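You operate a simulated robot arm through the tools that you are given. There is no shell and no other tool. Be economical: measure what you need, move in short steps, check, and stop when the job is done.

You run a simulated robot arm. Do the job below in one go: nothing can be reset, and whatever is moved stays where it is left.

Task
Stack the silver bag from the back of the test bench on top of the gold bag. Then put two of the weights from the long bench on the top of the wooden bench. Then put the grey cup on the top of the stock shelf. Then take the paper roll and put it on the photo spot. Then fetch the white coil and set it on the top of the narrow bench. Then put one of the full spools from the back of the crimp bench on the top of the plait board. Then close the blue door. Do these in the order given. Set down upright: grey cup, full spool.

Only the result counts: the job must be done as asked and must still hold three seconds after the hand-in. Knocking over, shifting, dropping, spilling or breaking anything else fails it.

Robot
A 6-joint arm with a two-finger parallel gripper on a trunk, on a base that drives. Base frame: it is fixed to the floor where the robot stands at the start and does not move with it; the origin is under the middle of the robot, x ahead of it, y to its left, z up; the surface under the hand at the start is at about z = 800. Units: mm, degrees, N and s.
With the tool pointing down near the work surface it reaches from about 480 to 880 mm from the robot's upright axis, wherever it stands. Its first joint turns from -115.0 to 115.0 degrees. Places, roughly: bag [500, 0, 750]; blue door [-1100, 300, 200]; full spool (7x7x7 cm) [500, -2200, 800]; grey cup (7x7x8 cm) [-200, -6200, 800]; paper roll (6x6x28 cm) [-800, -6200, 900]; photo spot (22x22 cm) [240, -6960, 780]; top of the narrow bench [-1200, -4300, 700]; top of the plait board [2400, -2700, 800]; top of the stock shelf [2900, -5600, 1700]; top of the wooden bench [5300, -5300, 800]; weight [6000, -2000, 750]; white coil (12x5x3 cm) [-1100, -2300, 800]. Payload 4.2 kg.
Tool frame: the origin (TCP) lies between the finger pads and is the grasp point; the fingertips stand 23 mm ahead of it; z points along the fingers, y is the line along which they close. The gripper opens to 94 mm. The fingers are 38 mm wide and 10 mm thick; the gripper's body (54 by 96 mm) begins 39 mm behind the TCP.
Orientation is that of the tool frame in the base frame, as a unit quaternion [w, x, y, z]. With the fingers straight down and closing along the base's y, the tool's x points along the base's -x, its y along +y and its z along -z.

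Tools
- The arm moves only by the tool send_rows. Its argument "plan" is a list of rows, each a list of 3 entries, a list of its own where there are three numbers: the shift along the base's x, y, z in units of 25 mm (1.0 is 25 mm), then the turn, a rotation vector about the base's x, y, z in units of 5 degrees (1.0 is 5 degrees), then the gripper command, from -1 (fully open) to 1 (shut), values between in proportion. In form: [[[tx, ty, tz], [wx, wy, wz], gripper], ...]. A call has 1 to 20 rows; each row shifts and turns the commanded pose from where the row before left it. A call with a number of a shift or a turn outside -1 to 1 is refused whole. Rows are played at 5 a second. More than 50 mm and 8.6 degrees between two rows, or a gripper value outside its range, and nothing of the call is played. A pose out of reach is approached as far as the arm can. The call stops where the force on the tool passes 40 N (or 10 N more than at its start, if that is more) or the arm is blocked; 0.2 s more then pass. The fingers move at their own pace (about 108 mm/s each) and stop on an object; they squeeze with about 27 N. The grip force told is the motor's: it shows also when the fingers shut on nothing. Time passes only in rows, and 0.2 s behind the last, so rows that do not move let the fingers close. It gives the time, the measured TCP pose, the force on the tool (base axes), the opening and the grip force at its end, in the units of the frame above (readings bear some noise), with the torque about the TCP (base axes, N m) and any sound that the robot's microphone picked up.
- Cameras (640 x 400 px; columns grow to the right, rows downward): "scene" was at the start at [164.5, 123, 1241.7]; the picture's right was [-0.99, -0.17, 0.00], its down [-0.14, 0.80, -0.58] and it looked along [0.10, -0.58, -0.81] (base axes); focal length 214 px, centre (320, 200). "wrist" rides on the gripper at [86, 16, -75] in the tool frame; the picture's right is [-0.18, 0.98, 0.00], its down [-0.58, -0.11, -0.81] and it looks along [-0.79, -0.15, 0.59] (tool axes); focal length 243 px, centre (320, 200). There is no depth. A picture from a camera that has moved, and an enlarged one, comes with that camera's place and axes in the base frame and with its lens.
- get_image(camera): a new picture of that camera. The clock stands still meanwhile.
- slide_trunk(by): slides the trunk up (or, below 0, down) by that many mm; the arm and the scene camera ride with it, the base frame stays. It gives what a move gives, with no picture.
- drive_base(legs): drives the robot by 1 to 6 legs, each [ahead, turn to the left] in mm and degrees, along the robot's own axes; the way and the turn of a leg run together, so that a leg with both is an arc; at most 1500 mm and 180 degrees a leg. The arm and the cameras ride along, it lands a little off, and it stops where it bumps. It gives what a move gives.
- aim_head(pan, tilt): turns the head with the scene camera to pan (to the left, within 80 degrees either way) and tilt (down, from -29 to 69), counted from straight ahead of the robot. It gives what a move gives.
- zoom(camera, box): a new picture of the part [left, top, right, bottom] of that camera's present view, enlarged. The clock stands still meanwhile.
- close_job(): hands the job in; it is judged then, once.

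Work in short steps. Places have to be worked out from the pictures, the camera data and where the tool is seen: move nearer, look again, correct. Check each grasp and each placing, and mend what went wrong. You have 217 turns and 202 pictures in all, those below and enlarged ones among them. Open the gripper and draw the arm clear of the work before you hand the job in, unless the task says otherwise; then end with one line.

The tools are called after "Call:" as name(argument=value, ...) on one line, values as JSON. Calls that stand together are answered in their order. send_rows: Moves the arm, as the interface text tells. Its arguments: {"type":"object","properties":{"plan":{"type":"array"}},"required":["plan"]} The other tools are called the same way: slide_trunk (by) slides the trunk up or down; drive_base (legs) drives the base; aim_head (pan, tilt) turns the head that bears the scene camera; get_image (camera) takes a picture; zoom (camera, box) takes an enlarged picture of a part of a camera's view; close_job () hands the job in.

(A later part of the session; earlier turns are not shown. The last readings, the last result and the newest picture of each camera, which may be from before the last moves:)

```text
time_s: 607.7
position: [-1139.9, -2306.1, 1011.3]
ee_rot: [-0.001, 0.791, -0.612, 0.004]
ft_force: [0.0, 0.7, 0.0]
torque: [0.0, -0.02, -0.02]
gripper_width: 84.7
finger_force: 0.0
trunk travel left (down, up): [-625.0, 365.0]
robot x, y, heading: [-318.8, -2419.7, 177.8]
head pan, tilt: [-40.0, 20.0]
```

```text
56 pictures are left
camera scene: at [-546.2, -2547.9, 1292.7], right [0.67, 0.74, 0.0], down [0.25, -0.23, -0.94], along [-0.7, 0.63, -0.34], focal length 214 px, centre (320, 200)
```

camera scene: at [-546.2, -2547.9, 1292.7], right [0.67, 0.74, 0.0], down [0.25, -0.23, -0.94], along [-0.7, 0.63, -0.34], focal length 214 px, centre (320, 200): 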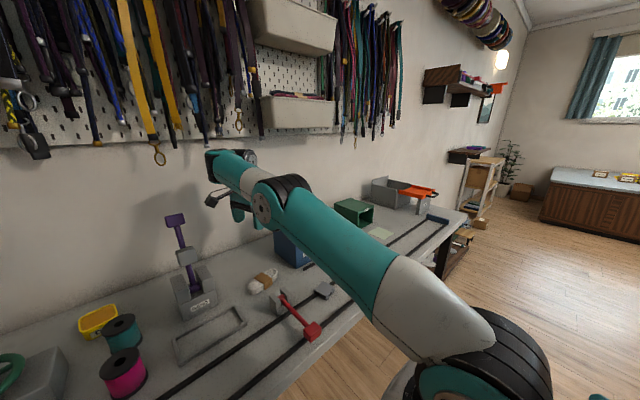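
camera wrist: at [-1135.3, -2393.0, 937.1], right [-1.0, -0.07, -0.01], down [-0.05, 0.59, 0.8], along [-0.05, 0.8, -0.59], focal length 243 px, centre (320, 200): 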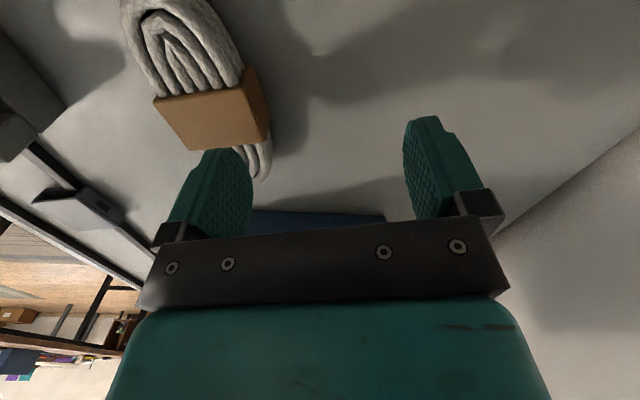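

The arm is in an elbow-down branch (entered near full extension). I raise, turn the base to the open aisle (north), and try to flip it back through full extension.

Call:
send_rows(plan=[[[0, 0, 1], [0, 0, 0], -1], [[0, 0, 1], [0, 0, 0], -1], [[0, 0, 1], [0, 0, 0], -1], [[0, 0, 1], [0, 0, 0], -1], [[0, 0, 1], [0, 0, 0], -1], [[0, 0, 1], [0, 0, 0], -1], [[0, 0, 0], [0, 0, 0], -1]])

Call:
drive_base(legs=[[0, -88]])

Call:
send_rows(plan=[[[0.1, 1, -0.4], [0, 0, 0], -1], [[0.1, 1, -0.4], [0, 0, 0], -1], [[0.1, 1, -0.4], [0, 0, 0], -1], [[0.1, 1, -0.4], [0, 0, 0], -1], [[0.1, 1, -0.4], [0, 0, 0], -1], [[0, 0, 0], [0, 0, 0], -1]])

Call:
aim_head(pan=-75, tilt=20)

Call:
get_image(camera="scene")

```text
time_s: 609.3
position: [-1130.9, -2305.4, 1158.5]
ee_rot: [-0.001, 0.79, -0.612, 0.004]
ft_force: [-0.2, -0.2, 1.0]
torque: [-0.01, 0.02, -0.01]
gripper_width: 93.8
finger_force: 0.1
out of reach, approached as far as the arm can: row 6
trunk travel left (down, up): [-625.0, 365.0]
robot x, y, heading: [-315.7, -2421.3, 177.9]
head pan, tilt: [-40.0, 20.0]
```

```text
time_s: 613.4
position: [-258.1, -1602.0, 1157.7]
ee_rot: [-0.002, -0.161, 0.987, -0.003]
ft_force: [-0.1, 0.3, -0.1]
torque: [0.02, -0.02, 0.01]
gripper_width: 94.0
finger_force: 0.1
trunk travel left (down, up): [-625.0, 365.0]
robot x, y, heading: [-319.6, -2422.9, 91.7]
head pan, tilt: [-40.0, 20.0]
```

```text
time_s: 614.8
position: [-235.5, -1566.5, 1082.1]
ee_rot: [-0.002, -0.16, 0.987, -0.004]
ft_force: [0.3, -0.2, -0.7]
torque: [-0.01, -0.02, 0.04]
gripper_width: 94.2
finger_force: 0.0
out of reach, approached as far as the arm can: row 1, 2, 3, 4, 5
trunk travel left (down, up): [-625.0, 365.0]
robot x, y, heading: [-315.8, -2420.8, 91.8]
head pan, tilt: [-40.0, 20.0]
```

```text
time_s: 615.8
position: [-236.4, -1567.2, 1081.6]
ee_rot: [-0.003, -0.162, 0.987, -0.003]
ft_force: [-0.3, 0.6, -0.5]
torque: [-0.01, 0.0, 0.0]
gripper_width: 94.1
finger_force: 0.0
trunk travel left (down, up): [-625.0, 365.0]
robot x, y, heading: [-319.1, -2422.3, 91.8]
head pan, tilt: [-75.0, 20.0]
```

```text
55 pictures are left
camera scene: at [-427.8, -2248.6, 1292.7], right [0.29, -0.96, 0.0], down [-0.33, -0.1, -0.94], along [0.9, 0.27, -0.34], focal length 214 px, centre (320, 200)
```

scene: 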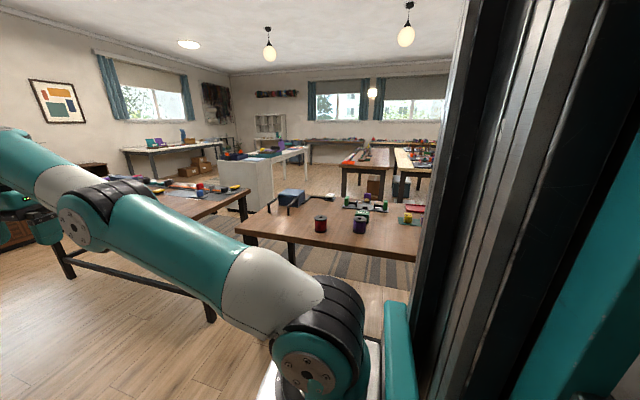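

Now straighten fully, then move down and inward to bend the elbow the right way.

Call:
send_rows(plan=[[[0.05, 1, 0], [0, 0, 0], -1], [[0.05, 1, 0], [0, 0, 0], -1], [[0.05, 1, 0], [0, 0, 0], -1], [[0, -0.2, -1], [0, 0, 0], -1], [[0, -0.3, -1], [0, 0, 0], -1], [[0, -0.4, -1], [0, 0, 0], -1], [[0, -0.6, -1], [0, 0, 0], -1], [[0, -0.8, -1], [0, 0, 0], -1], [[0, -1, -1], [0, 0, 0], -1], [[0, -1, -0.5], [0, 0, 0], -1], [[0, 0, 0], [0, 0, 0], -1]])

Call:
get_image(camera="scene")

```text
time_s: 618.2
position: [-237.9, -1593.9, 939.5]
ee_rot: [-0.002, -0.16, 0.987, -0.003]
ft_force: [0.1, 0.0, -0.9]
torque: [0.03, 0.01, 0.0]
gripper_width: 93.8
finger_force: 0.0
out of reach, approached as far as the arm can: row 1, 2, 3, 8, 9, 10
trunk travel left (down, up): [-625.0, 365.0]
robot x, y, heading: [-321.7, -2421.2, 91.9]
head pan, tilt: [-75.0, 20.0]
```

```text
54 pictures are left
camera scene: at [-427.8, -2248.7, 1292.7], right [0.29, -0.96, 0.0], down [-0.33, -0.1, -0.94], along [0.9, 0.27, -0.34], focal length 214 px, centre (320, 200)
```

scene: 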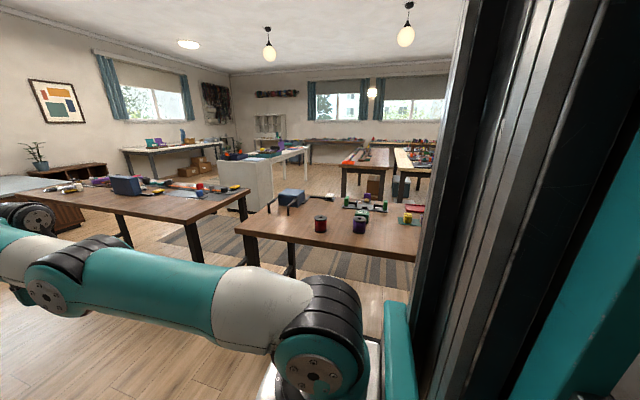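

Still elbow-down. I turn the hand's yaw back to the arm direction and pitch it up 60° so the wrist no longer blocks straightening.

Call:
send_rows(plan=[[[0, 0, 0.5], [0, 0, 1], -1], [[0, 0, 0.5], [0, 0, 1], -1], [[0, 0, 0.5], [0, 0, 1], -1], [[0, 0, 0.5], [0, 0, 1], -1], [[0, 0, 0], [0, 0, 1], -1], [[0, 0, 0], [0, 0, 1], -1], [[0, 0, 0], [0, 0, 1], -1], [[0, 0, 0], [0, 0, 1], -1], [[0, 0, 0], [0, 0, 1], -1], [[0, 0, 0], [0, 0, 1], -1], [[0, 0, 0], [0, 0, 1], -1], [[0, 0, 0], [0, 0, 1], -1], [[0, 0, 0], [0, 0, 1], -1], [[0, 0, 0], [0, 0, 1], -1], [[0, 0, 0], [0, 0, 0.7], -1], [[0, 0, 0], [0, 0, 0], -1]])

Call:
send_rows(plan=[[[0, 0.3, 0.3], [1, 0.03, 0], -1], [[0, 0.3, 0.3], [1, 0.03, 0], -1], [[0, 0.3, 0.3], [1, 0.03, 0], -1], [[0, 0.3, 0.3], [1, 0.03, 0], -1], [[0, 0.3, 0.3], [1, 0.03, 0], -1], [[0, 0.3, 0.3], [1, 0.03, 0], -1], [[0, 0.3, 0.3], [1, 0.03, 0], -1], [[0, 0.3, 0.3], [1, 0.03, 0], -1], [[0, 0.3, 0.3], [1, 0.03, 0], -1], [[0, 0.3, 0.3], [1, 0.03, 0], -1], [[0, 0.3, 0.3], [1, 0.03, 0], -1], [[0, 0.3, 0.3], [1, 0.03, 0], -1], [[0, 0, 0], [0, 0, 0], -1]])

Call:
get_image(camera="scene")

```text
time_s: 621.6
position: [-237.6, -1593.8, 988.6]
ee_rot: [-0.001, 0.72, -0.694, 0.004]
ft_force: [-0.2, 0.3, 0.7]
torque: [0.02, 0.0, -0.02]
gripper_width: 93.9
finger_force: 0.0
trunk travel left (down, up): [-625.0, 365.0]
robot x, y, heading: [-316.6, -2423.1, 92.0]
head pan, tilt: [-75.0, 20.0]
```

```text
time_s: 624.4
position: [-254.3, -1583.6, 1178.7]
ee_rot: [-0.197, 0.69, -0.673, -0.179]
ft_force: [-0.1, 0.2, 0.0]
torque: [0.01, 0.0, -0.01]
gripper_width: 94.2
finger_force: 0.0
out of reach, approached as far as the arm can: row 2, 3, 4, 5, 6, 7, 8, 9, 10, 11, 12
trunk travel left (down, up): [-625.0, 365.0]
robot x, y, heading: [-314.7, -2420.6, 91.5]
head pan, tilt: [-75.0, 20.0]
```

```text
53 pictures are left
camera scene: at [-427.8, -2248.7, 1292.7], right [0.29, -0.96, 0.0], down [-0.33, -0.1, -0.94], along [0.9, 0.27, -0.34], focal length 214 px, centre (320, 200)
```

scene: 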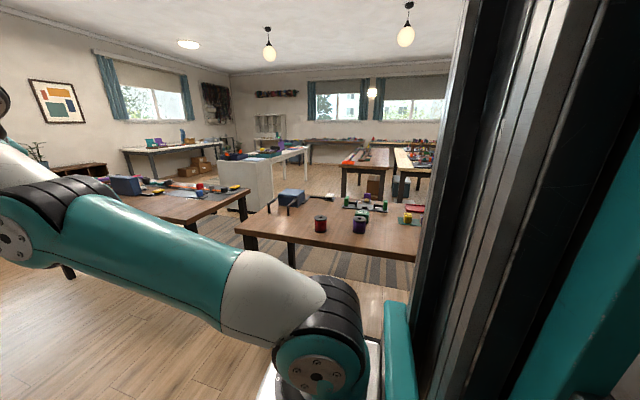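

I'll work within this arm branch: it's usable if the trunk is lowered (hand relatively higher). Level the tool again, turn back to the coil table.

Call:
send_rows(plan=[[[0, 0, 0], [-1, -0.03, 0], -1], [[0, 0, 0], [-1, -0.03, 0], -1], [[0, 0, 0], [-1, -0.03, 0], -1], [[0, 0, 0], [-1, -0.03, 0], -1], [[0, 0, 0], [-1, -0.03, 0], -1], [[0, 0, 0], [-1, -0.03, 0], -1], [[0, 0, 0], [-0.25, -0.03, 0], -1], [[0, 0, 0], [0, 0, 0], -1]])

Call:
send_rows(plan=[[[0, -0.5, 0.6], [0, 0, 0], -1], [[0, -0.5, 0.6], [0, 0, 0], -1], [[0, -0.8, 0.6], [0, 0, 0], -1], [[0, -1, 0.6], [0, 0, 0], -1], [[0, -1, 0.6], [0, 0, 0], -1], [[0, -1, 0.5], [0, 0, 0], -1], [[0, -1, 0], [0, 0, 0], -1], [[0, 0, 0], [0, 0, 0], -1]])

Call:
get_image(camera="scene")

```text
time_s: 626.2
position: [-262.5, -1609.7, 1165.6]
ee_rot: [-0.01, 0.719, -0.695, 0.017]
ft_force: [-0.3, -0.6, 0.4]
torque: [0.02, 0.01, -0.01]
gripper_width: 93.8
finger_force: 0.0
out of reach, approached as far as the arm can: row 3, 4, 5, 6, 7
trunk travel left (down, up): [-625.0, 365.0]
robot x, y, heading: [-319.6, -2416.8, 92.0]
head pan, tilt: [-75.0, 20.0]
```

```text
time_s: 628.0
position: [-261.1, -1754.6, 1252.6]
ee_rot: [-0.009, 0.718, -0.695, 0.017]
ft_force: [0.0, -0.2, 0.3]
torque: [0.0, -0.02, 0.01]
gripper_width: 93.8
finger_force: 0.0
trunk travel left (down, up): [-625.0, 365.0]
robot x, y, heading: [-318.2, -2420.6, 91.8]
head pan, tilt: [-75.0, 20.0]
```

```text
52 pictures are left
camera scene: at [-427.8, -2248.6, 1292.7], right [0.29, -0.96, 0.0], down [-0.33, -0.1, -0.94], along [0.9, 0.27, -0.34], focal length 214 px, centre (320, 200)
```

scene: 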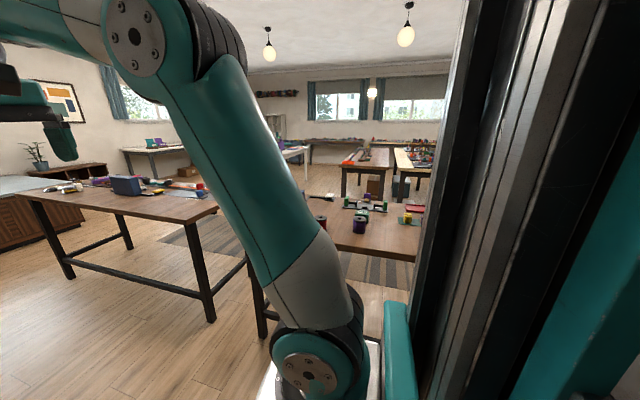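

The elbow is up now. Test moving inward and down from here.

Call:
send_rows(plan=[[[0, -1, 0], [0, 0, 0], -1], [[0, -1, 0], [0, 0, 0], -1], [[0, -1, -0.3], [0, 0, 0], -1], [[0, -1, -0.6], [0, 0, 0], -1], [[0, -1, -1], [0, 0, 0], -1], [[0, -0.5, -1], [0, 0, 0], -1], [[0, 0, -1], [0, 0, 0], -1], [[0, 0, -1], [0, 0, 0], -1], [[0, 0, 0], [0, 0, 0], -1]])

```text
time_s: 630.0
position: [-293.1, -1865.2, 1228.6]
ee_rot: [0.005, 0.719, -0.695, 0.016]
ft_force: [0.4, -0.3, -0.6]
torque: [0.0, 0.02, -0.04]
gripper_width: 94.2
finger_force: 0.1
out of reach, approached as far as the arm can: row 5, 6, 7, 8
trunk travel left (down, up): [-625.0, 365.0]
robot x, y, heading: [-317.5, -2424.5, 91.9]
head pan, tilt: [-75.0, 20.0]
```

Stuck at the wrist boundary. Try going around it with a sideways tilt of the hand: tilt 30°, move down, untilt.

Call:
send_rows(plan=[[[0, 0.5, 0.3], [0, 1, 0], -1], [[0, 0.5, 0.3], [0, 1, 0], -1], [[0, 0, 0], [0, 1, 0], -1], [[0, 0, 0], [0, 1, 0], -1], [[0, 0, 0], [0, 1, 0], -1], [[0, 0, 0], [0, 1, 0], -1], [[0, -0.3, -1], [0, 0, 0], -1], [[0, -0.3, -1], [0, 0, 0], -1], [[0, -0.3, -1], [0, 0, 0], -1], [[0, -0.3, -1], [0, 0, 0], -1], [[0, -0.3, -1], [0, 0, 0], -1], [[0, -0.3, -1], [0, 0, 0], -1], [[0, 0, 0], [0, 0, 0], -1]])

```text
time_s: 632.8
position: [-287.0, -1896.2, 1049.6]
ee_rot: [0.171, 0.698, -0.674, -0.17]
ft_force: [-0.1, 0.1, 0.0]
torque: [0.02, 0.0, -0.01]
gripper_width: 94.0
finger_force: 0.0
out of reach, approached as far as the arm can: row 1, 2, 3, 4, 5, 6
trunk travel left (down, up): [-625.0, 365.0]
robot x, y, heading: [-314.9, -2421.9, 91.7]
head pan, tilt: [-75.0, 20.0]
```

It got past the boundary (z=1050 at small radius). Untilt by 28°.

Call:
send_rows(plan=[[[0, 0, 0], [0, -1, 0], -1], [[0, 0, 0], [0, -1, 0], -1], [[0, 0, 0], [0, -1, 0], -1], [[0, 0, 0], [0, -1, 0], -1], [[0, 0, 0], [0, -1, 0], -1], [[0, 0, 0], [0.02, -0.58, 0], -1], [[0, 0, 0], [0, 0, 0], -1], [[0, 0, 1], [0, 0, 0], -1], [[0, 0, -1], [0, 0, 0], -1], [[0, 0, 0], [0, 0, 0], -1]])

```text
time_s: 635.0
position: [-283.6, -1897.2, 1050.4]
ee_rot: [0.002, 0.719, -0.695, 0.003]
ft_force: [0.0, 0.4, 0.2]
torque: [0.0, -0.01, 0.01]
gripper_width: 94.4
finger_force: 0.1
trunk travel left (down, up): [-625.0, 365.0]
robot x, y, heading: [-321.0, -2418.1, 91.8]
head pan, tilt: [-75.0, 20.0]
```

Back in the normal branch. Turn to the coil table.

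Call:
drive_base(legs=[[0, 86.2]])

Call:
send_rows(plan=[[[0, 0, 0], [0, 0, -1], -1], [[0, 0, 0], [0, 0, -1], -1], [[0, 0, 0], [0, 0, -1], -1], [[0, 0, 0], [0, 0, -1], -1], [[0, 0, 0], [0, 0, -1], -1], [[0, 0, 0], [0, 0, -1], -1], [[0, 0, 0], [0, 0, -1], -1], [[0, 0, 0], [0, 0, -1], -1], [[0, 0, 0], [0, 0, -1], -1], [[0, 0, 0], [0, 0, -1], -1], [[0, 0, 0], [0, 0, -1], -1], [[0, 0, 0], [0, 0, -1], -1], [[0, 0, 0], [0, 0, -1], -1], [[0, 0, 0], [0, 0, -1], -1], [[0, 0, 0], [0, 0, -1], -1], [[0, 0, 0], [0, 0, 0], -1]])

```text
time_s: 639.1
position: [-839.4, -2362.1, 1049.8]
ee_rot: [0.0, 1.0, -0.008, 0.004]
ft_force: [-0.6, 0.4, -0.3]
torque: [-0.01, 0.01, -0.02]
gripper_width: 94.1
finger_force: 0.0
trunk travel left (down, up): [-625.0, 365.0]
robot x, y, heading: [-313.6, -2420.5, 178.7]
head pan, tilt: [-75.0, 20.0]
```

```text
time_s: 642.5
position: [-840.6, -2361.5, 1049.1]
ee_rot: [0.002, 0.788, -0.615, 0.003]
ft_force: [0.7, 0.4, -0.2]
torque: [0.02, -0.05, 0.0]
gripper_width: 94.2
finger_force: 0.0
trunk travel left (down, up): [-625.0, 365.0]
robot x, y, heading: [-316.2, -2419.3, 178.8]
head pan, tilt: [-75.0, 20.0]
```

Yaw matches the coil. Move over it to z≈900.

Call:
send_rows(plan=[[[-0.97, 0.22, -0.5], [0, 0, 0], -0.9], [[-0.97, 0.22, -0.5], [0, 0, 0], -0.9], [[-0.97, 0.22, -0.5], [0, 0, 0], -0.9], [[-0.97, 0.22, -0.5], [0, 0, 0], -0.9], [[-0.97, 0.22, -0.5], [0, 0, 0], -0.9], [[-0.97, 0.22, -0.5], [0, 0, 0], -0.9], [[-0.97, 0.22, -0.5], [0, 0, 0], -0.9], [[-0.97, 0.22, -0.5], [0, 0, 0], -0.9], [[-0.97, 0.22, -0.6], [0, 0, 0], -0.9], [[-0.97, 0.22, -0.6], [0, 0, 0], -0.9], [[0, 0, 0], [0, 0, 0], -0.9]])

Call:
get_image(camera="wrist")

```text
time_s: 644.9
position: [-1080.8, -2308.0, 918.8]
ee_rot: [0.003, 0.789, -0.615, 0.002]
ft_force: [-0.8, -0.2, -0.5]
torque: [0.07, 0.03, -0.03]
gripper_width: 89.3
finger_force: 0.1
trunk travel left (down, up): [-625.0, 365.0]
robot x, y, heading: [-316.2, -2424.0, 178.8]
head pan, tilt: [-75.0, 20.0]
```

```text
51 pictures are left
camera wrist: at [-1075.7, -2395.2, 994.5], right [-1.0, -0.06, 0.0], down [-0.04, 0.6, 0.8], along [-0.05, 0.8, -0.6], focal length 243 px, centre (320, 200)
```

wrist: 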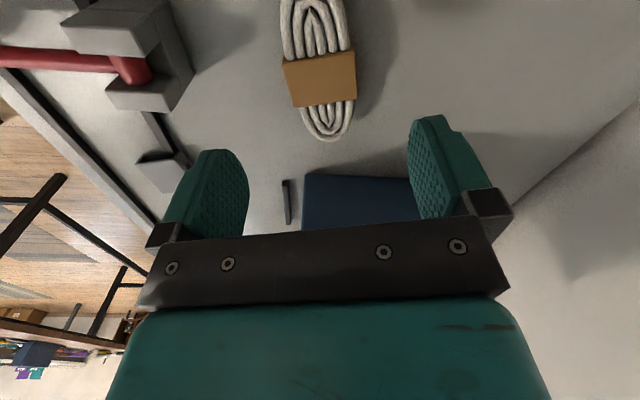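

Centred. Narrow the opening slightly for the lever post and descend in two steps, then grip.

Call:
send_rows(plan=[[[0, -0.05, -0.8], [0, 0, 0], -0.6], [[0, 0, -0.8], [0, 0, 0], -0.6], [[0, 0, -0.8], [0, 0, 0], -0.6], [[0, 0, -0.7], [0, 0, 0], -0.6], [[0, 0, -0.4], [0, 0, 0], -0.6], [[0, 0, 0], [0, 0, 0], -0.6], [[0, 0, 0], [0, 0, 0], 1], [[0, 0, 0], [0, 0, 0], 1], [[0, 0, 0], [0, 0, 0], 1], [[0, 0, 0], [0, 0, 0], 1]])

Call:
get_image(camera="wrist")

```text
time_s: 647.1
position: [-1082.4, -2310.0, 831.8]
ee_rot: [0.002, 0.788, -0.615, 0.003]
ft_force: [-0.3, 0.3, -0.5]
torque: [0.04, 0.01, -0.01]
gripper_width: 49.5
finger_force: 26.7
trunk travel left (down, up): [-625.0, 365.0]
robot x, y, heading: [-322.2, -2418.8, 178.8]
head pan, tilt: [-75.0, 20.0]
```

```text
50 pictures are left
camera wrist: at [-1077.0, -2397.0, 907.1], right [-1.0, -0.06, 0.0], down [-0.04, 0.6, 0.8], along [-0.05, 0.8, -0.6], focal length 243 px, centre (320, 200)
```

wrist: 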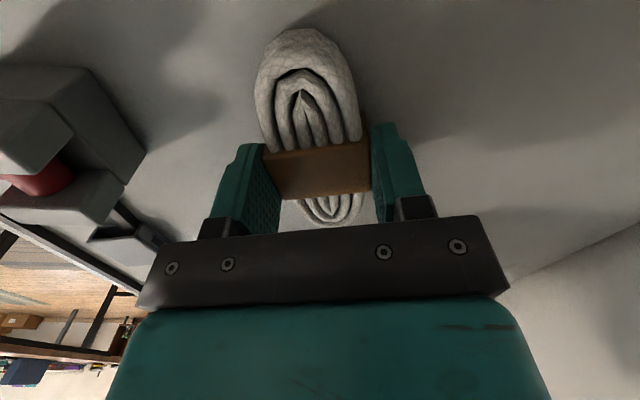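

Gripped. Lift, retract, and drive to the narrow bench.

Call:
send_rows(plan=[[[0, 0, 1], [0, 0, 0], 1], [[0, 0, 1], [0, 0, 0], 1], [[0, 0, 1], [0, 0, 0], 1], [[0, 0, 1], [0, 0, 0], 1], [[0.97, -0.22, 0.5], [0, 0, 0], 1], [[0.97, -0.22, 0.5], [0, 0, 0], 1], [[0.97, -0.22, 0.5], [0, 0, 0], 1], [[0.97, -0.22, 0.5], [0, 0, 0], 1], [[0.97, -0.22, 0.5], [0, 0, 0], 1], [[0.97, -0.22, 0.5], [0, 0, 0], 1], [[0.97, -0.22, 0.5], [0, 0, 0], 1], [[0.97, -0.22, 0.5], [0, 0, 0], 1], [[0.97, -0.22, 0.3], [0, 0, 0], 1], [[0.97, -0.22, 0], [0, 0, 0], 1], [[0, 0, 0], [0, 0, 0], 1]])

Call:
drive_base(legs=[[0, 90], [1000, 0], [830, 0], [0, -88.5]])

Call:
aim_head(pan=0, tilt=25)

Call:
get_image(camera="scene")

```text
time_s: 650.3
position: [-837.3, -2363.9, 1038.3]
ee_rot: [0.002, 0.788, -0.615, 0.002]
ft_force: [0.0, 0.1, -1.4]
torque: [-0.01, 0.01, -0.01]
gripper_width: 49.3
finger_force: 26.8
trunk travel left (down, up): [-625.0, 365.0]
robot x, y, heading: [-317.3, -2421.3, 178.7]
head pan, tilt: [-75.0, 20.0]
```

```text
time_s: 667.0
position: [-919.9, -4164.3, 1038.6]
ee_rot: [0.003, 0.783, -0.622, 0.003]
ft_force: [0.6, 0.0, -1.8]
torque: [-0.01, 0.03, 0.0]
gripper_width: 49.3
finger_force: 26.9
trunk travel left (down, up): [-625.0, 365.0]
robot x, y, heading: [-403.6, -4230.1, 177.6]
head pan, tilt: [-75.0, 20.0]
```

```text
time_s: 668.4
position: [-921.3, -4164.1, 1038.5]
ee_rot: [0.003, 0.782, -0.623, 0.003]
ft_force: [0.3, -0.5, -1.5]
torque: [0.0, 0.0, -0.01]
gripper_width: 49.3
finger_force: 27.1
trunk travel left (down, up): [-625.0, 365.0]
robot x, y, heading: [-400.5, -4236.4, 177.7]
head pan, tilt: [0.0, 25.0]
```

```text
49 pictures are left
camera scene: at [-652.2, -4417.1, 1284.7], right [0.04, 1.0, 0.0], down [0.42, -0.02, -0.91], along [-0.91, 0.04, -0.42], focal length 214 px, centre (320, 200)
```

scene: 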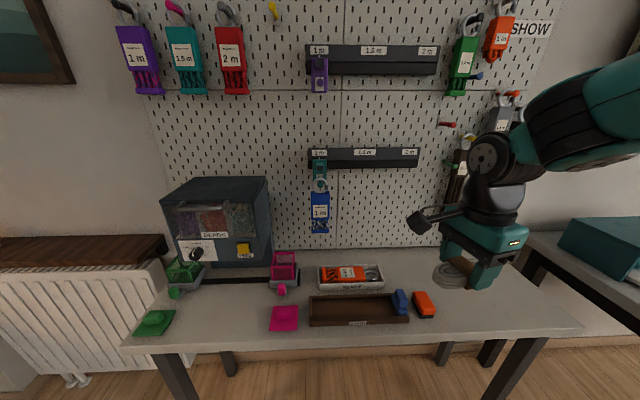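

The right part of the narrow bench is free. Move the coil over (-1090,-3980).

Call:
send_rows(plan=[[[-0.85, 0.92, -0.4], [0, 0, 0], 1], [[-0.85, 0.92, -0.4], [0, 0, 0], 1], [[-0.85, 0.92, -0.4], [0, 0, 0], 1], [[-0.85, 0.92, -0.4], [0, 0, 0], 1], [[-0.85, 0.92, -0.4], [0, 0, 0], 1], [[-0.85, 0.92, -0.4], [0, 0, 0], 1], [[-0.85, 0.92, -0.4], [0, 0, 0], 1], [[-0.85, 0.92, -0.4], [0, 0, 0], 1], [[0, 0, -1], [0, 0, 0], 1], [[0, 0, -1], [0, 0, 0], 1], [[0, 0, 0], [0, 0, 0], 1]])

Call:
get_image(camera="scene")

Call:
get_image(camera="wrist")

```text
time_s: 670.8
position: [-1090.6, -3980.4, 907.8]
ee_rot: [0.002, 0.783, -0.622, 0.002]
ft_force: [0.0, 0.0, -1.8]
torque: [-0.01, 0.03, 0.02]
gripper_width: 49.6
finger_force: 26.5
trunk travel left (down, up): [-625.0, 365.0]
robot x, y, heading: [-402.5, -4233.8, 177.8]
head pan, tilt: [0.0, 25.0]
```

```text
48 pictures are left
camera scene: at [-652.2, -4417.1, 1284.7], right [0.04, 1.0, 0.0], down [0.42, -0.02, -0.91], along [-0.91, 0.04, -0.42], focal length 214 px, centre (320, 200)
```

scene: 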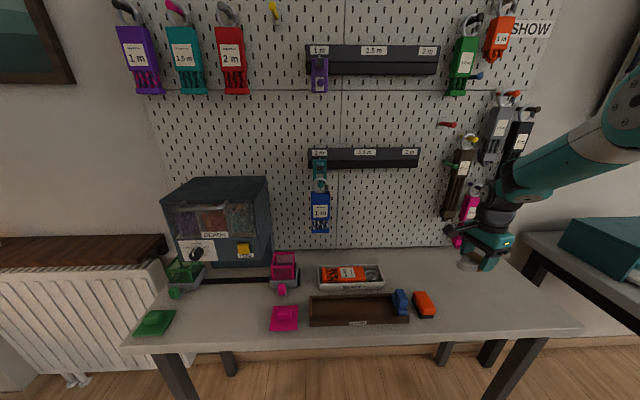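

```text
47 pictures are left
camera wrist: at [-1086.3, -4068.4, 983.2], right [-1.0, -0.04, 0.0], down [-0.03, 0.6, 0.8], along [-0.03, 0.8, -0.6], focal length 243 px, centre (320, 200)
```

wrist: 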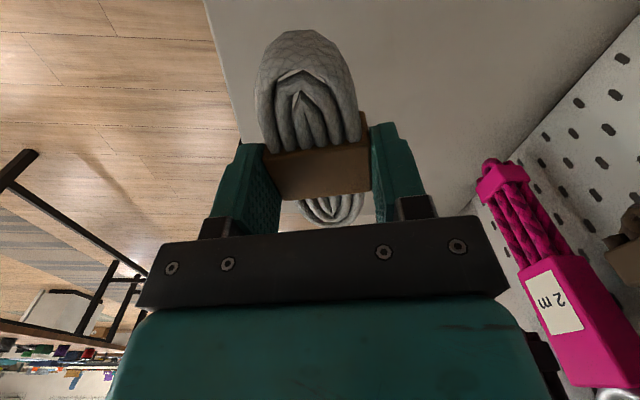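

Call:
send_rows(plan=[[[0, 0, -0.9], [0, 0, 0], 1], [[0, 0, -0.9], [0, 0, 0], 1], [[0, 0, -0.6], [0, 0, 0], 1], [[0, 0, -0.2], [0, 0, 0], 1], [[0, 0, 0], [0, 0, 0], 1]])

Call:
zoom(camera="scene", box=[420, 220, 580, 340])

```text
time_s: 672.0
position: [-1089.5, -3982.4, 843.3]
ee_rot: [0.001, 0.783, -0.622, 0.003]
ft_force: [0.1, 0.4, -1.7]
torque: [0.0, -0.02, 0.0]
gripper_width: 49.5
finger_force: 26.7
trunk travel left (down, up): [-625.0, 365.0]
robot x, y, heading: [-400.3, -4230.4, 177.9]
head pan, tilt: [0.0, 25.0]
```

```text
3.33 times, centred on (500, 280) of scene
camera zoom: at [-652.2, -4417.2, 1284.7], right [0.04, 1.0, 0.0], down [0.42, -0.02, -0.91], along [-0.91, 0.04, -0.42], focal length 715 px, centre (-280, -67)
```

zoom: 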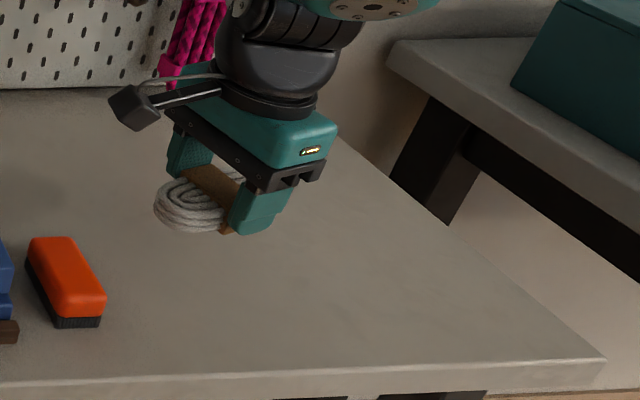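

Call:
send_rows(plan=[[[0, 0, -0.25], [0, 0, 0], 1], [[0, 0, -0.25], [0, 0, 0], 1], [[0, 0, 0], [0, 0, 0], 1]])

Call:
zoom(camera="scene", box=[420, 220, 580, 340])

```text
time_s: 672.8
position: [-1089.6, -3981.5, 830.8]
ee_rot: [0.003, 0.782, -0.623, 0.003]
ft_force: [-0.3, -0.5, -2.1]
torque: [0.02, 0.0, 0.01]
gripper_width: 49.3
finger_force: 26.8
trunk travel left (down, up): [-625.0, 365.0]
robot x, y, heading: [-403.5, -4230.0, 177.6]
head pan, tilt: [0.0, 25.0]
```

```text
3.33 times, centred on (500, 280) of scene
camera zoom: at [-652.2, -4417.1, 1284.7], right [0.04, 1.0, 0.0], down [0.42, -0.02, -0.91], along [-0.91, 0.04, -0.42], focal length 715 px, centre (-280, -67)
```

zoom: 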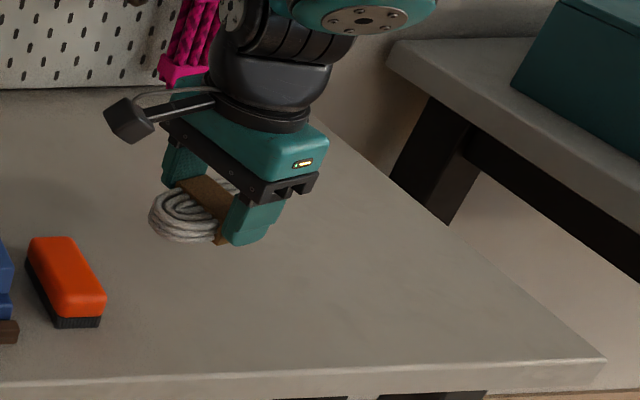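

Call:
send_rows(plan=[[[0, 0, -0.2], [0, 0, 0], 1], [[0, 0, -0.2], [0, 0, 0], 1], [[0, 0, -0.2], [0, 0, 0], 1], [[0, 0, 0], [0, 0, 0], 1]])

Call:
send_rows(plan=[[[0, 0, -0.15], [0, 0, 0], 1], [[0, 0, -0.15], [0, 0, 0], 1], [[0, 0, 0], [0, 0, 0], 1]])

```text
time_s: 673.8
position: [-1088.4, -3980.8, 817.0]
ee_rot: [0.002, 0.783, -0.622, 0.004]
ft_force: [0.1, 0.4, -1.3]
torque: [-0.02, -0.03, 0.0]
gripper_width: 49.3
finger_force: 27.3
trunk travel left (down, up): [-625.0, 365.0]
robot x, y, heading: [-400.3, -4230.5, 177.8]
head pan, tilt: [0.0, 25.0]
```

```text
time_s: 674.6
position: [-1089.8, -3980.9, 807.3]
ee_rot: [0.002, 0.783, -0.622, 0.003]
ft_force: [-0.8, -0.5, -1.4]
torque: [0.02, 0.04, -0.01]
gripper_width: 49.3
finger_force: 26.8
trunk travel left (down, up): [-625.0, 365.0]
robot x, y, heading: [-402.7, -4231.7, 177.5]
head pan, tilt: [0.0, 25.0]
```

Call:
send_rows(plan=[[[0, 0, -0.15], [0, 0, 0], 1], [[0, 0, -0.15], [0, 0, 0], 1], [[0, 0, 0], [0, 0, 0], 1]])

Call:
zoom(camera="scene", box=[420, 220, 580, 340])

```text
time_s: 675.4
position: [-1089.3, -3981.1, 801.2]
ee_rot: [0.003, 0.783, -0.622, 0.003]
ft_force: [0.1, 0.2, -1.8]
torque: [-0.01, -0.01, 0.03]
gripper_width: 49.7
finger_force: 27.1
trunk travel left (down, up): [-625.0, 365.0]
robot x, y, heading: [-403.1, -4227.4, 177.6]
head pan, tilt: [0.0, 25.0]
```

```text
3.33 times, centred on (500, 280) of scene
camera zoom: at [-652.2, -4417.1, 1284.7], right [0.04, 1.0, 0.0], down [0.42, -0.02, -0.91], along [-0.91, 0.04, -0.42], focal length 715 px, centre (-280, -67)
```

zoom: 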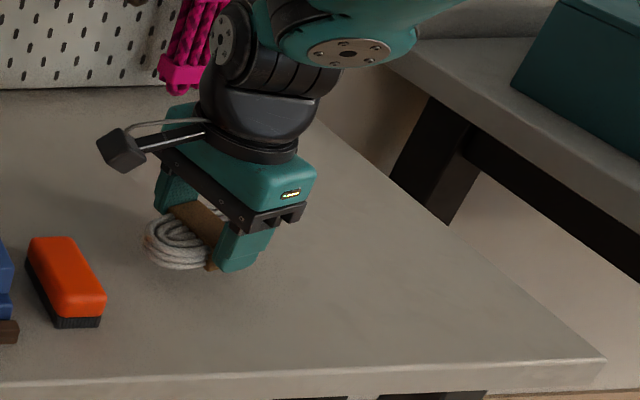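

Call:
send_rows(plan=[[[0, 0, -0.25], [0, 0, 0], 1], [[0, 0, -0.25], [0, 0, 0], 1], [[0, 0, -0.2], [0, 0, 0], 1], [[0, 0, 0], [0, 0, 0], 1]])

Call:
zoom(camera="scene", box=[440, 240, 520, 310])

```text
time_s: 676.4
position: [-1090.2, -3981.3, 783.3]
ee_rot: [0.002, 0.783, -0.622, 0.003]
ft_force: [0.1, 0.8, -2.0]
torque: [0.02, -0.02, 0.0]
gripper_width: 49.4
finger_force: 26.4
trunk travel left (down, up): [-625.0, 365.0]
robot x, y, heading: [-400.7, -4231.0, 178.1]
head pan, tilt: [0.0, 25.0]
```

```text
5.71 times, centred on (480, 275) of scene
camera zoom: at [-652.2, -4417.1, 1284.7], right [0.04, 1.0, 0.0], down [0.42, -0.02, -0.91], along [-0.91, 0.04, -0.42], focal length 1226 px, centre (-594, -229)
```

zoom: 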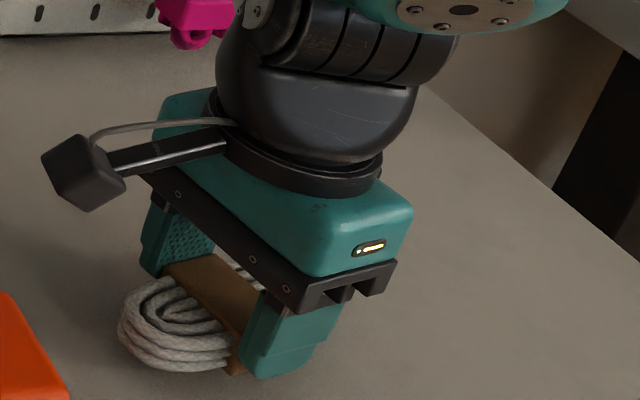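

Call:
send_rows(plan=[[[0, 0, -0.2], [0, 0, 0], 1], [[0, 0, -0.15], [0, 0, 0], 1], [[0, 0, 0], [0, 0, 0], 1]])

Call:
send_rows(plan=[[[0, 0, -0.15], [0, 0, 0], 1], [[0, 0, -0.12], [0, 0, 0], 1], [[0, 0, 0], [0, 0, 0], 1]])

```text
time_s: 677.2
position: [-1090.6, -3981.2, 774.6]
ee_rot: [0.002, 0.783, -0.623, 0.002]
ft_force: [0.6, 0.0, -0.9]
torque: [-0.02, 0.01, 0.02]
gripper_width: 49.2
finger_force: 27.0
trunk travel left (down, up): [-625.0, 365.0]
robot x, y, heading: [-397.6, -4234.0, 177.7]
head pan, tilt: [0.0, 25.0]
```

```text
time_s: 678.1
position: [-1090.9, -3980.3, 773.0]
ee_rot: [0.003, 0.783, -0.622, 0.001]
ft_force: [4.7, -1.0, 21.1]
torque: [-0.52, -0.59, 0.01]
gripper_width: 49.3
finger_force: 26.8
trunk travel left (down, up): [-625.0, 365.0]
robot x, y, heading: [-402.9, -4226.9, 177.9]
head pan, tilt: [0.0, 25.0]
stopped in row 3: the force on the tool passed its limit at 41 N (the readings are from after the stop); the commanded pose is now the measured one
```

Contact at 773. Release, rise and check.

Call:
send_rows(plan=[[[0, 0, 0.04], [0, 0, 0], 0.2], [[0, 0, 0], [0, 0, 0], -0.4], [[0, 0, 0], [0, 0, 0], -0.7], [[0, 0, 0.5], [0, 0, 0], -0.7], [[0, 0, 1], [0, 0, 0], -0.7], [[0, 0, 1], [0, 0, 0], -0.7], [[0, 0, 1], [0, 0, 0], -0.7], [[0, 0, 1], [0, 0, 0], -0.7], [[0, 0, 1], [0, 0, 0], -1], [[0.8, -0.6, 1], [0, 0, 0], -1], [[0.8, -0.6, 1], [0, 0, 0], -1], [[0.8, -0.6, 1], [0, 0, 0], -1], [[0.8, -0.6, 1], [0, 0, 0], -1], [[0.8, -0.6, 0.5], [0, 0, 0], -1], [[0.8, -0.6, 0.5], [0, 0, 0], -1], [[0.8, -0.6, 0], [0, 0, 0], -1], [[0, 0, 0], [0, 0, 0], -1]])

Call:
get_image(camera="scene")

```text
time_s: 681.7
position: [-950.0, -4083.4, 1033.2]
ee_rot: [0.003, 0.782, -0.623, 0.002]
ft_force: [0.8, 0.2, -0.4]
torque: [0.01, 0.0, 0.02]
gripper_width: 93.9
finger_force: 0.0
trunk travel left (down, up): [-625.0, 365.0]
robot x, y, heading: [-402.5, -4235.8, 177.9]
head pan, tilt: [0.0, 25.0]
```

```text
42 pictures are left
camera scene: at [-652.1, -4417.2, 1284.7], right [0.04, 1.0, 0.0], down [0.42, -0.02, -0.91], along [-0.91, 0.04, -0.42], focal length 214 px, centre (320, 200)
```

scene: 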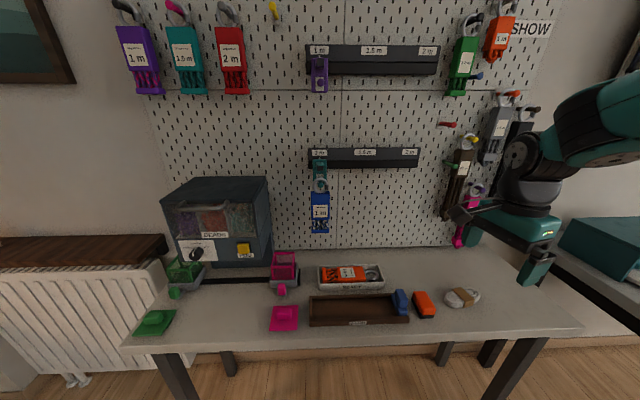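

Coil is on the narrow bench. Drive to the crimp bench's west side.

Call:
drive_base(legs=[[0, -88.5], [1000, 0], [980, 0], [0, -90], [180, 0]])

Call:
aim_head(pan=0, tilt=25)

Call:
get_image(camera="scene")

```text
time_s: 700.3
position: [369.9, -2402.0, 1032.5]
ee_rot: [-0.002, 0.621, 0.784, 0.003]
ft_force: [0.9, 0.9, 0.0]
torque: [0.03, -0.01, 0.05]
gripper_width: 93.8
finger_force: 0.1
trunk travel left (down, up): [-625.0, 365.0]
robot x, y, heading: [-180.7, -2256.7, -1.9]
head pan, tilt: [0.0, 25.0]
```

```text
time_s: 700.9
position: [368.9, -2402.5, 1032.6]
ee_rot: [-0.002, 0.621, 0.784, 0.003]
ft_force: [-0.2, -0.2, -0.8]
torque: [0.02, -0.03, 0.0]
gripper_width: 93.9
finger_force: 0.1
trunk travel left (down, up): [-625.0, 365.0]
robot x, y, heading: [-180.5, -2253.3, -1.9]
head pan, tilt: [0.0, 25.0]
```

```text
41 pictures are left
camera scene: at [69.4, -2069.4, 1284.7], right [-0.04, -1.0, 0.0], down [-0.42, 0.01, -0.91], along [0.91, -0.03, -0.42], focal length 214 px, centre (320, 200)
```

scene: 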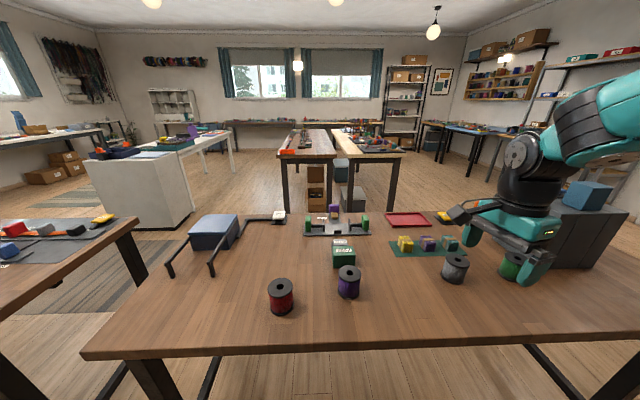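

Call:
zoom(camera="scene", box=[250, 200, 490, 330])

Call:
zoom(camera="scene", box=[430, 230, 560, 310])

Call:
zoom(camera="scene", box=[270, 110, 430, 220])

```text
2.67 times, centred on (370, 265) of scene
camera zoom: at [69.4, -2069.4, 1284.7], right [-0.04, -1.0, 0.0], down [-0.42, 0.01, -0.91], along [0.91, -0.03, -0.42], focal length 572 px, centre (187, 27)
```

zoom: 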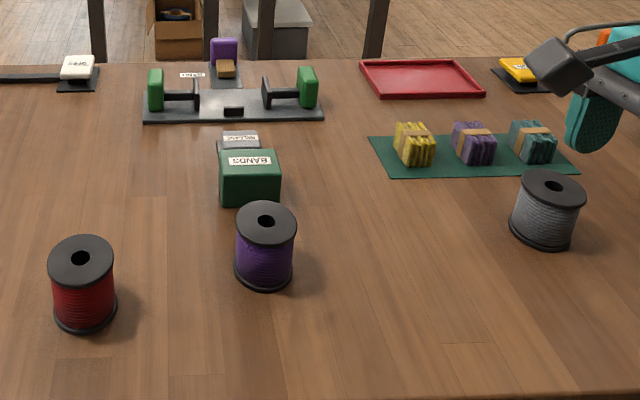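

```text
4.92 times, centred on (495, 270) of scene
camera zoom: at [69.4, -2069.4, 1284.7], right [-0.04, -1.0, 0.0], down [-0.42, 0.01, -0.91], along [0.91, -0.03, -0.42], focal length 1056 px, centre (-542, -145)
```

zoom: 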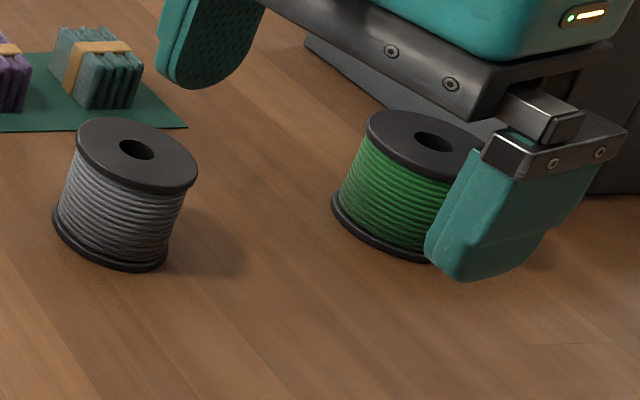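

```text
3.64 times, centred on (350, 165) of scene
camera zoom: at [69.4, -2069.4, 1284.7], right [-0.04, -1.0, 0.0], down [-0.42, 0.01, -0.91], along [0.91, -0.03, -0.42], focal length 780 px, centre (211, 327)
```

zoom: 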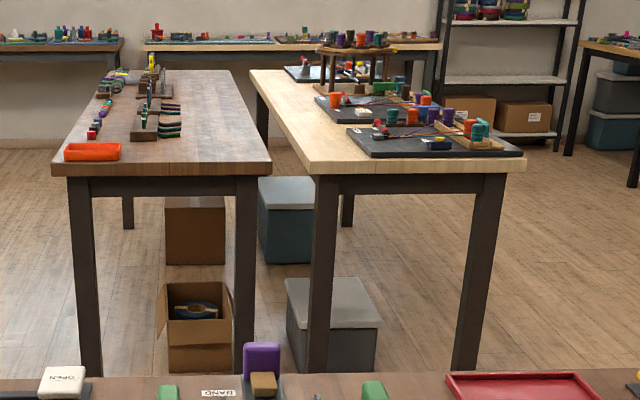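

All four spools look full; I take the purple one at about (512,-2164). Move over it.

Call:
send_rows(plan=[[[0.57, 0.95, -0.2], [0, 0, 0], -1], [[0.57, 0.95, -0.2], [0, 0, 0], -1], [[0.57, 0.95, -0.2], [0, 0, 0], -1], [[0.57, 0.95, -0.2], [0, 0, 0], -1], [[0.57, 0.95, -0.2], [0, 0, 0], -1], [[0.57, 0.95, -0.2], [0, 0, 0], -1], [[0.57, 0.95, -0.2], [0, 0, 0], -1], [[0.57, 0.95, -0.2], [0, 0, 0], -1], [[0.57, 0.95, -0.2], [0, 0, 0], -1], [[0.57, 0.95, -0.2], [0, 0, 0], -1], [[0, 0, 0], [0, 0, 0], -1]])

Call:
get_image(camera="wrist")

```text
time_s: 703.3
position: [512.3, -2164.6, 984.3]
ee_rot: [-0.003, 0.621, 0.784, 0.003]
ft_force: [0.3, 0.2, 0.0]
torque: [-0.03, 0.01, -0.01]
gripper_width: 94.3
finger_force: 0.0
trunk travel left (down, up): [-625.0, 365.0]
robot x, y, heading: [-181.6, -2256.3, -1.7]
head pan, tilt: [0.0, 25.0]
```

```text
37 pictures are left
camera wrist: at [508.1, -2076.9, 1059.4], right [1.0, 0.04, 0.0], down [0.03, -0.6, 0.8], along [0.04, -0.8, -0.6], focal length 243 px, centre (320, 200)
```

wrist: 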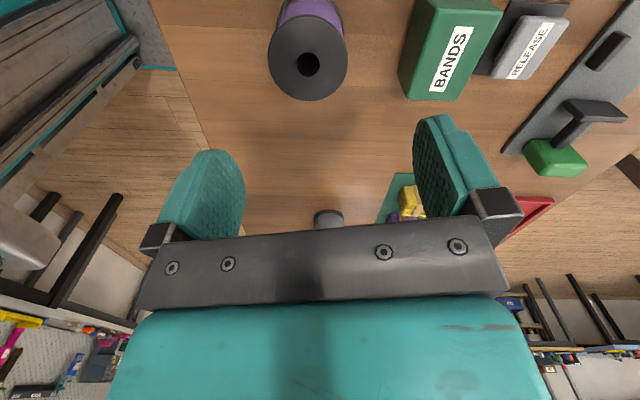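

Spool centre (503,-2161). Descend to z≈842 and grip.

Call:
send_rows(plan=[[[-0.36, 0.14, -0.8], [0, 0, 0], -1], [[0, 0, -1], [0, 0, 0], -1], [[0, 0, -1], [0, 0, 0], -1], [[0, 0, -1], [0, 0, 0], -1], [[0, 0, -1], [0, 0, 0], -1], [[0, 0, -0.8], [0, 0, 0], -1], [[0, 0, 0], [0, 0, 0], -1], [[0, 0, 0], [0, 0, 0], 1], [[0, 0, 0], [0, 0, 0], 1], [[0, 0, 0], [0, 0, 0], 1]])

Call:
get_image(camera="wrist")

```text
time_s: 705.5
position: [502.6, -2160.4, 842.5]
ee_rot: [-0.002, 0.621, 0.784, 0.002]
ft_force: [0.1, -0.3, 0.1]
torque: [-0.01, -0.06, -0.01]
gripper_width: 60.4
finger_force: 26.8
trunk travel left (down, up): [-625.0, 365.0]
robot x, y, heading: [-183.5, -2253.7, -1.9]
head pan, tilt: [0.0, 25.0]
```

```text
36 pictures are left
camera wrist: at [497.9, -2072.9, 917.9], right [1.0, 0.05, 0.0], down [0.03, -0.6, 0.8], along [0.04, -0.8, -0.6], focal length 243 px, centre (320, 200)
```

wrist: 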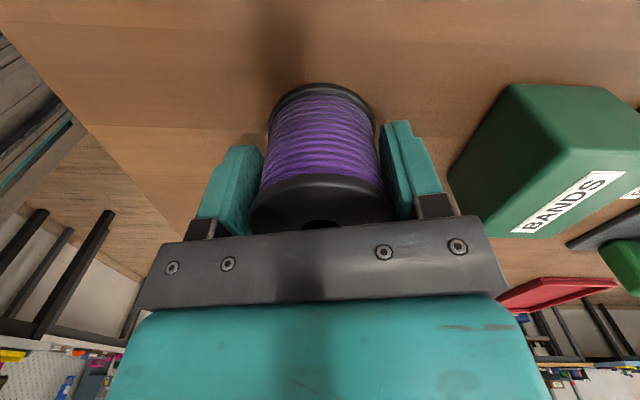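

Gripped. Lift, retract a bit, and drive round to the south side of the plait-board table.

Call:
send_rows(plan=[[[0, 0, 0.5], [0, 0, 0], 1], [[0, 0, 1], [0, 0, 0], 1], [[0, 0, 1], [0, 0, 0], 1], [[0, 0, 1], [0, 0, 0], 1], [[0, 0, 1], [0, 0, 0], 1], [[0, 0, 1], [0, 0, 0], 1], [[-1, 0, 1], [0, 0, 0], 1], [[-1, 0, 1], [0, 0, 0], 1], [[-1, 0, 0.5], [0, 0, 0], 1], [[-1, 0, 0], [0, 0, 0], 1], [[-1, 0, 0], [0, 0, 0], 1], [[0, 0, 0], [0, 0, 0], 1]])

Call:
drive_base(legs=[[0, -88.2], [1000, 0], [750, 0], [0, 90], [1300, 0], [1280, 0]])

Call:
drive_base(legs=[[0, 90], [350, 0]])

Call:
get_image(camera="scene")

```text
time_s: 708.1
position: [377.2, -2161.9, 1042.1]
ee_rot: [-0.002, 0.621, 0.783, 0.003]
ft_force: [-0.4, -0.4, -1.1]
torque: [0.04, 0.01, -0.03]
gripper_width: 60.4
finger_force: 27.0
trunk travel left (down, up): [-625.0, 365.0]
robot x, y, heading: [-183.9, -2257.2, -2.1]
head pan, tilt: [0.0, 25.0]
```

```text
time_s: 736.9
position: [2989.0, -3862.2, 1042.2]
ee_rot: [-0.003, 0.599, 0.801, 0.003]
ft_force: [0.8, -0.3, -1.1]
torque: [0.01, -0.05, -0.02]
gripper_width: 60.2
finger_force: 27.0
trunk travel left (down, up): [-625.0, 365.0]
robot x, y, heading: [2436.2, -3986.8, 1.2]
head pan, tilt: [0.0, 25.0]
```

```text
time_s: 743.0
position: [2286.2, -3091.4, 1041.2]
ee_rot: [-0.003, -0.152, 0.988, 0.0]
ft_force: [0.4, 0.1, -0.5]
torque: [0.0, -0.02, 0.0]
gripper_width: 60.0
finger_force: 27.0
trunk travel left (down, up): [-625.0, 365.0]
robot x, y, heading: [2420.7, -3638.2, 92.3]
head pan, tilt: [0.0, 25.0]
```

```text
35 pictures are left
camera scene: at [2218.0, -3404.0, 1284.6], right [1.0, 0.04, 0.0], down [0.02, -0.42, -0.91], along [-0.04, 0.91, -0.42], focal length 214 px, centre (320, 200)
```

scene: 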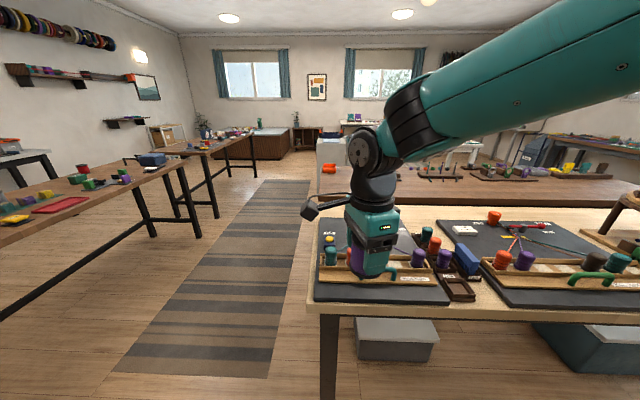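

Move the hand aside to the left to see the board.

Call:
send_rows(plan=[[[-1, 0, 0], [0, 0, 0], 1], [[-1, 0, 0], [0, 0, 0], 1], [[-1, 0, 0], [0, 0, 0], 1], [[-1, 0, 0], [0, 0, 0], 1], [[-1, 0, 0], [0, 0, 0], 1], [[-1, 0, 0], [0, 0, 0], 1], [[-1, 0, 0], [0, 0, 0], 1], [[0, 0, 0], [0, 0, 0], 1]])

Call:
zoom(camera="scene", box=[300, 190, 480, 320])

Call:
zoom(camera="scene", box=[420, 190, 640, 320])

```text
time_s: 744.9
position: [2112.7, -3091.2, 1042.0]
ee_rot: [-0.003, -0.152, 0.988, 0.001]
ft_force: [-0.1, -0.1, -0.1]
torque: [-0.02, 0.03, -0.01]
gripper_width: 60.0
finger_force: 27.0
trunk travel left (down, up): [-625.0, 365.0]
robot x, y, heading: [2420.8, -3641.2, 92.0]
head pan, tilt: [0.0, 25.0]
```

```text
3.08 times, centred on (390, 255) of scene
camera zoom: at [2218.0, -3404.0, 1284.6], right [1.0, 0.04, 0.0], down [0.02, -0.42, -0.91], along [-0.04, 0.91, -0.42], focal length 660 px, centre (105, 31)
```

zoom: 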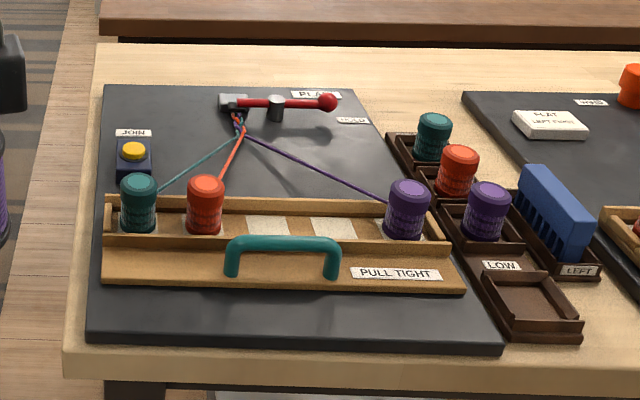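

```text
2.91 times, centred on (530, 255) of scene
camera zoom: at [2218.0, -3404.0, 1284.6], right [1.0, 0.04, 0.0], down [0.02, -0.42, -0.91], along [-0.04, 0.91, -0.42], focal length 624 px, centre (-291, 40)
```

zoom: 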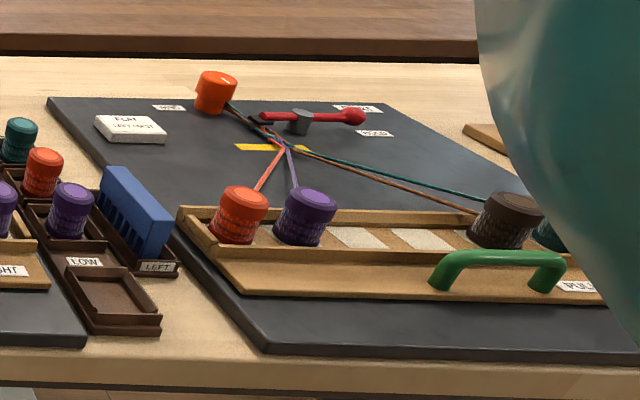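

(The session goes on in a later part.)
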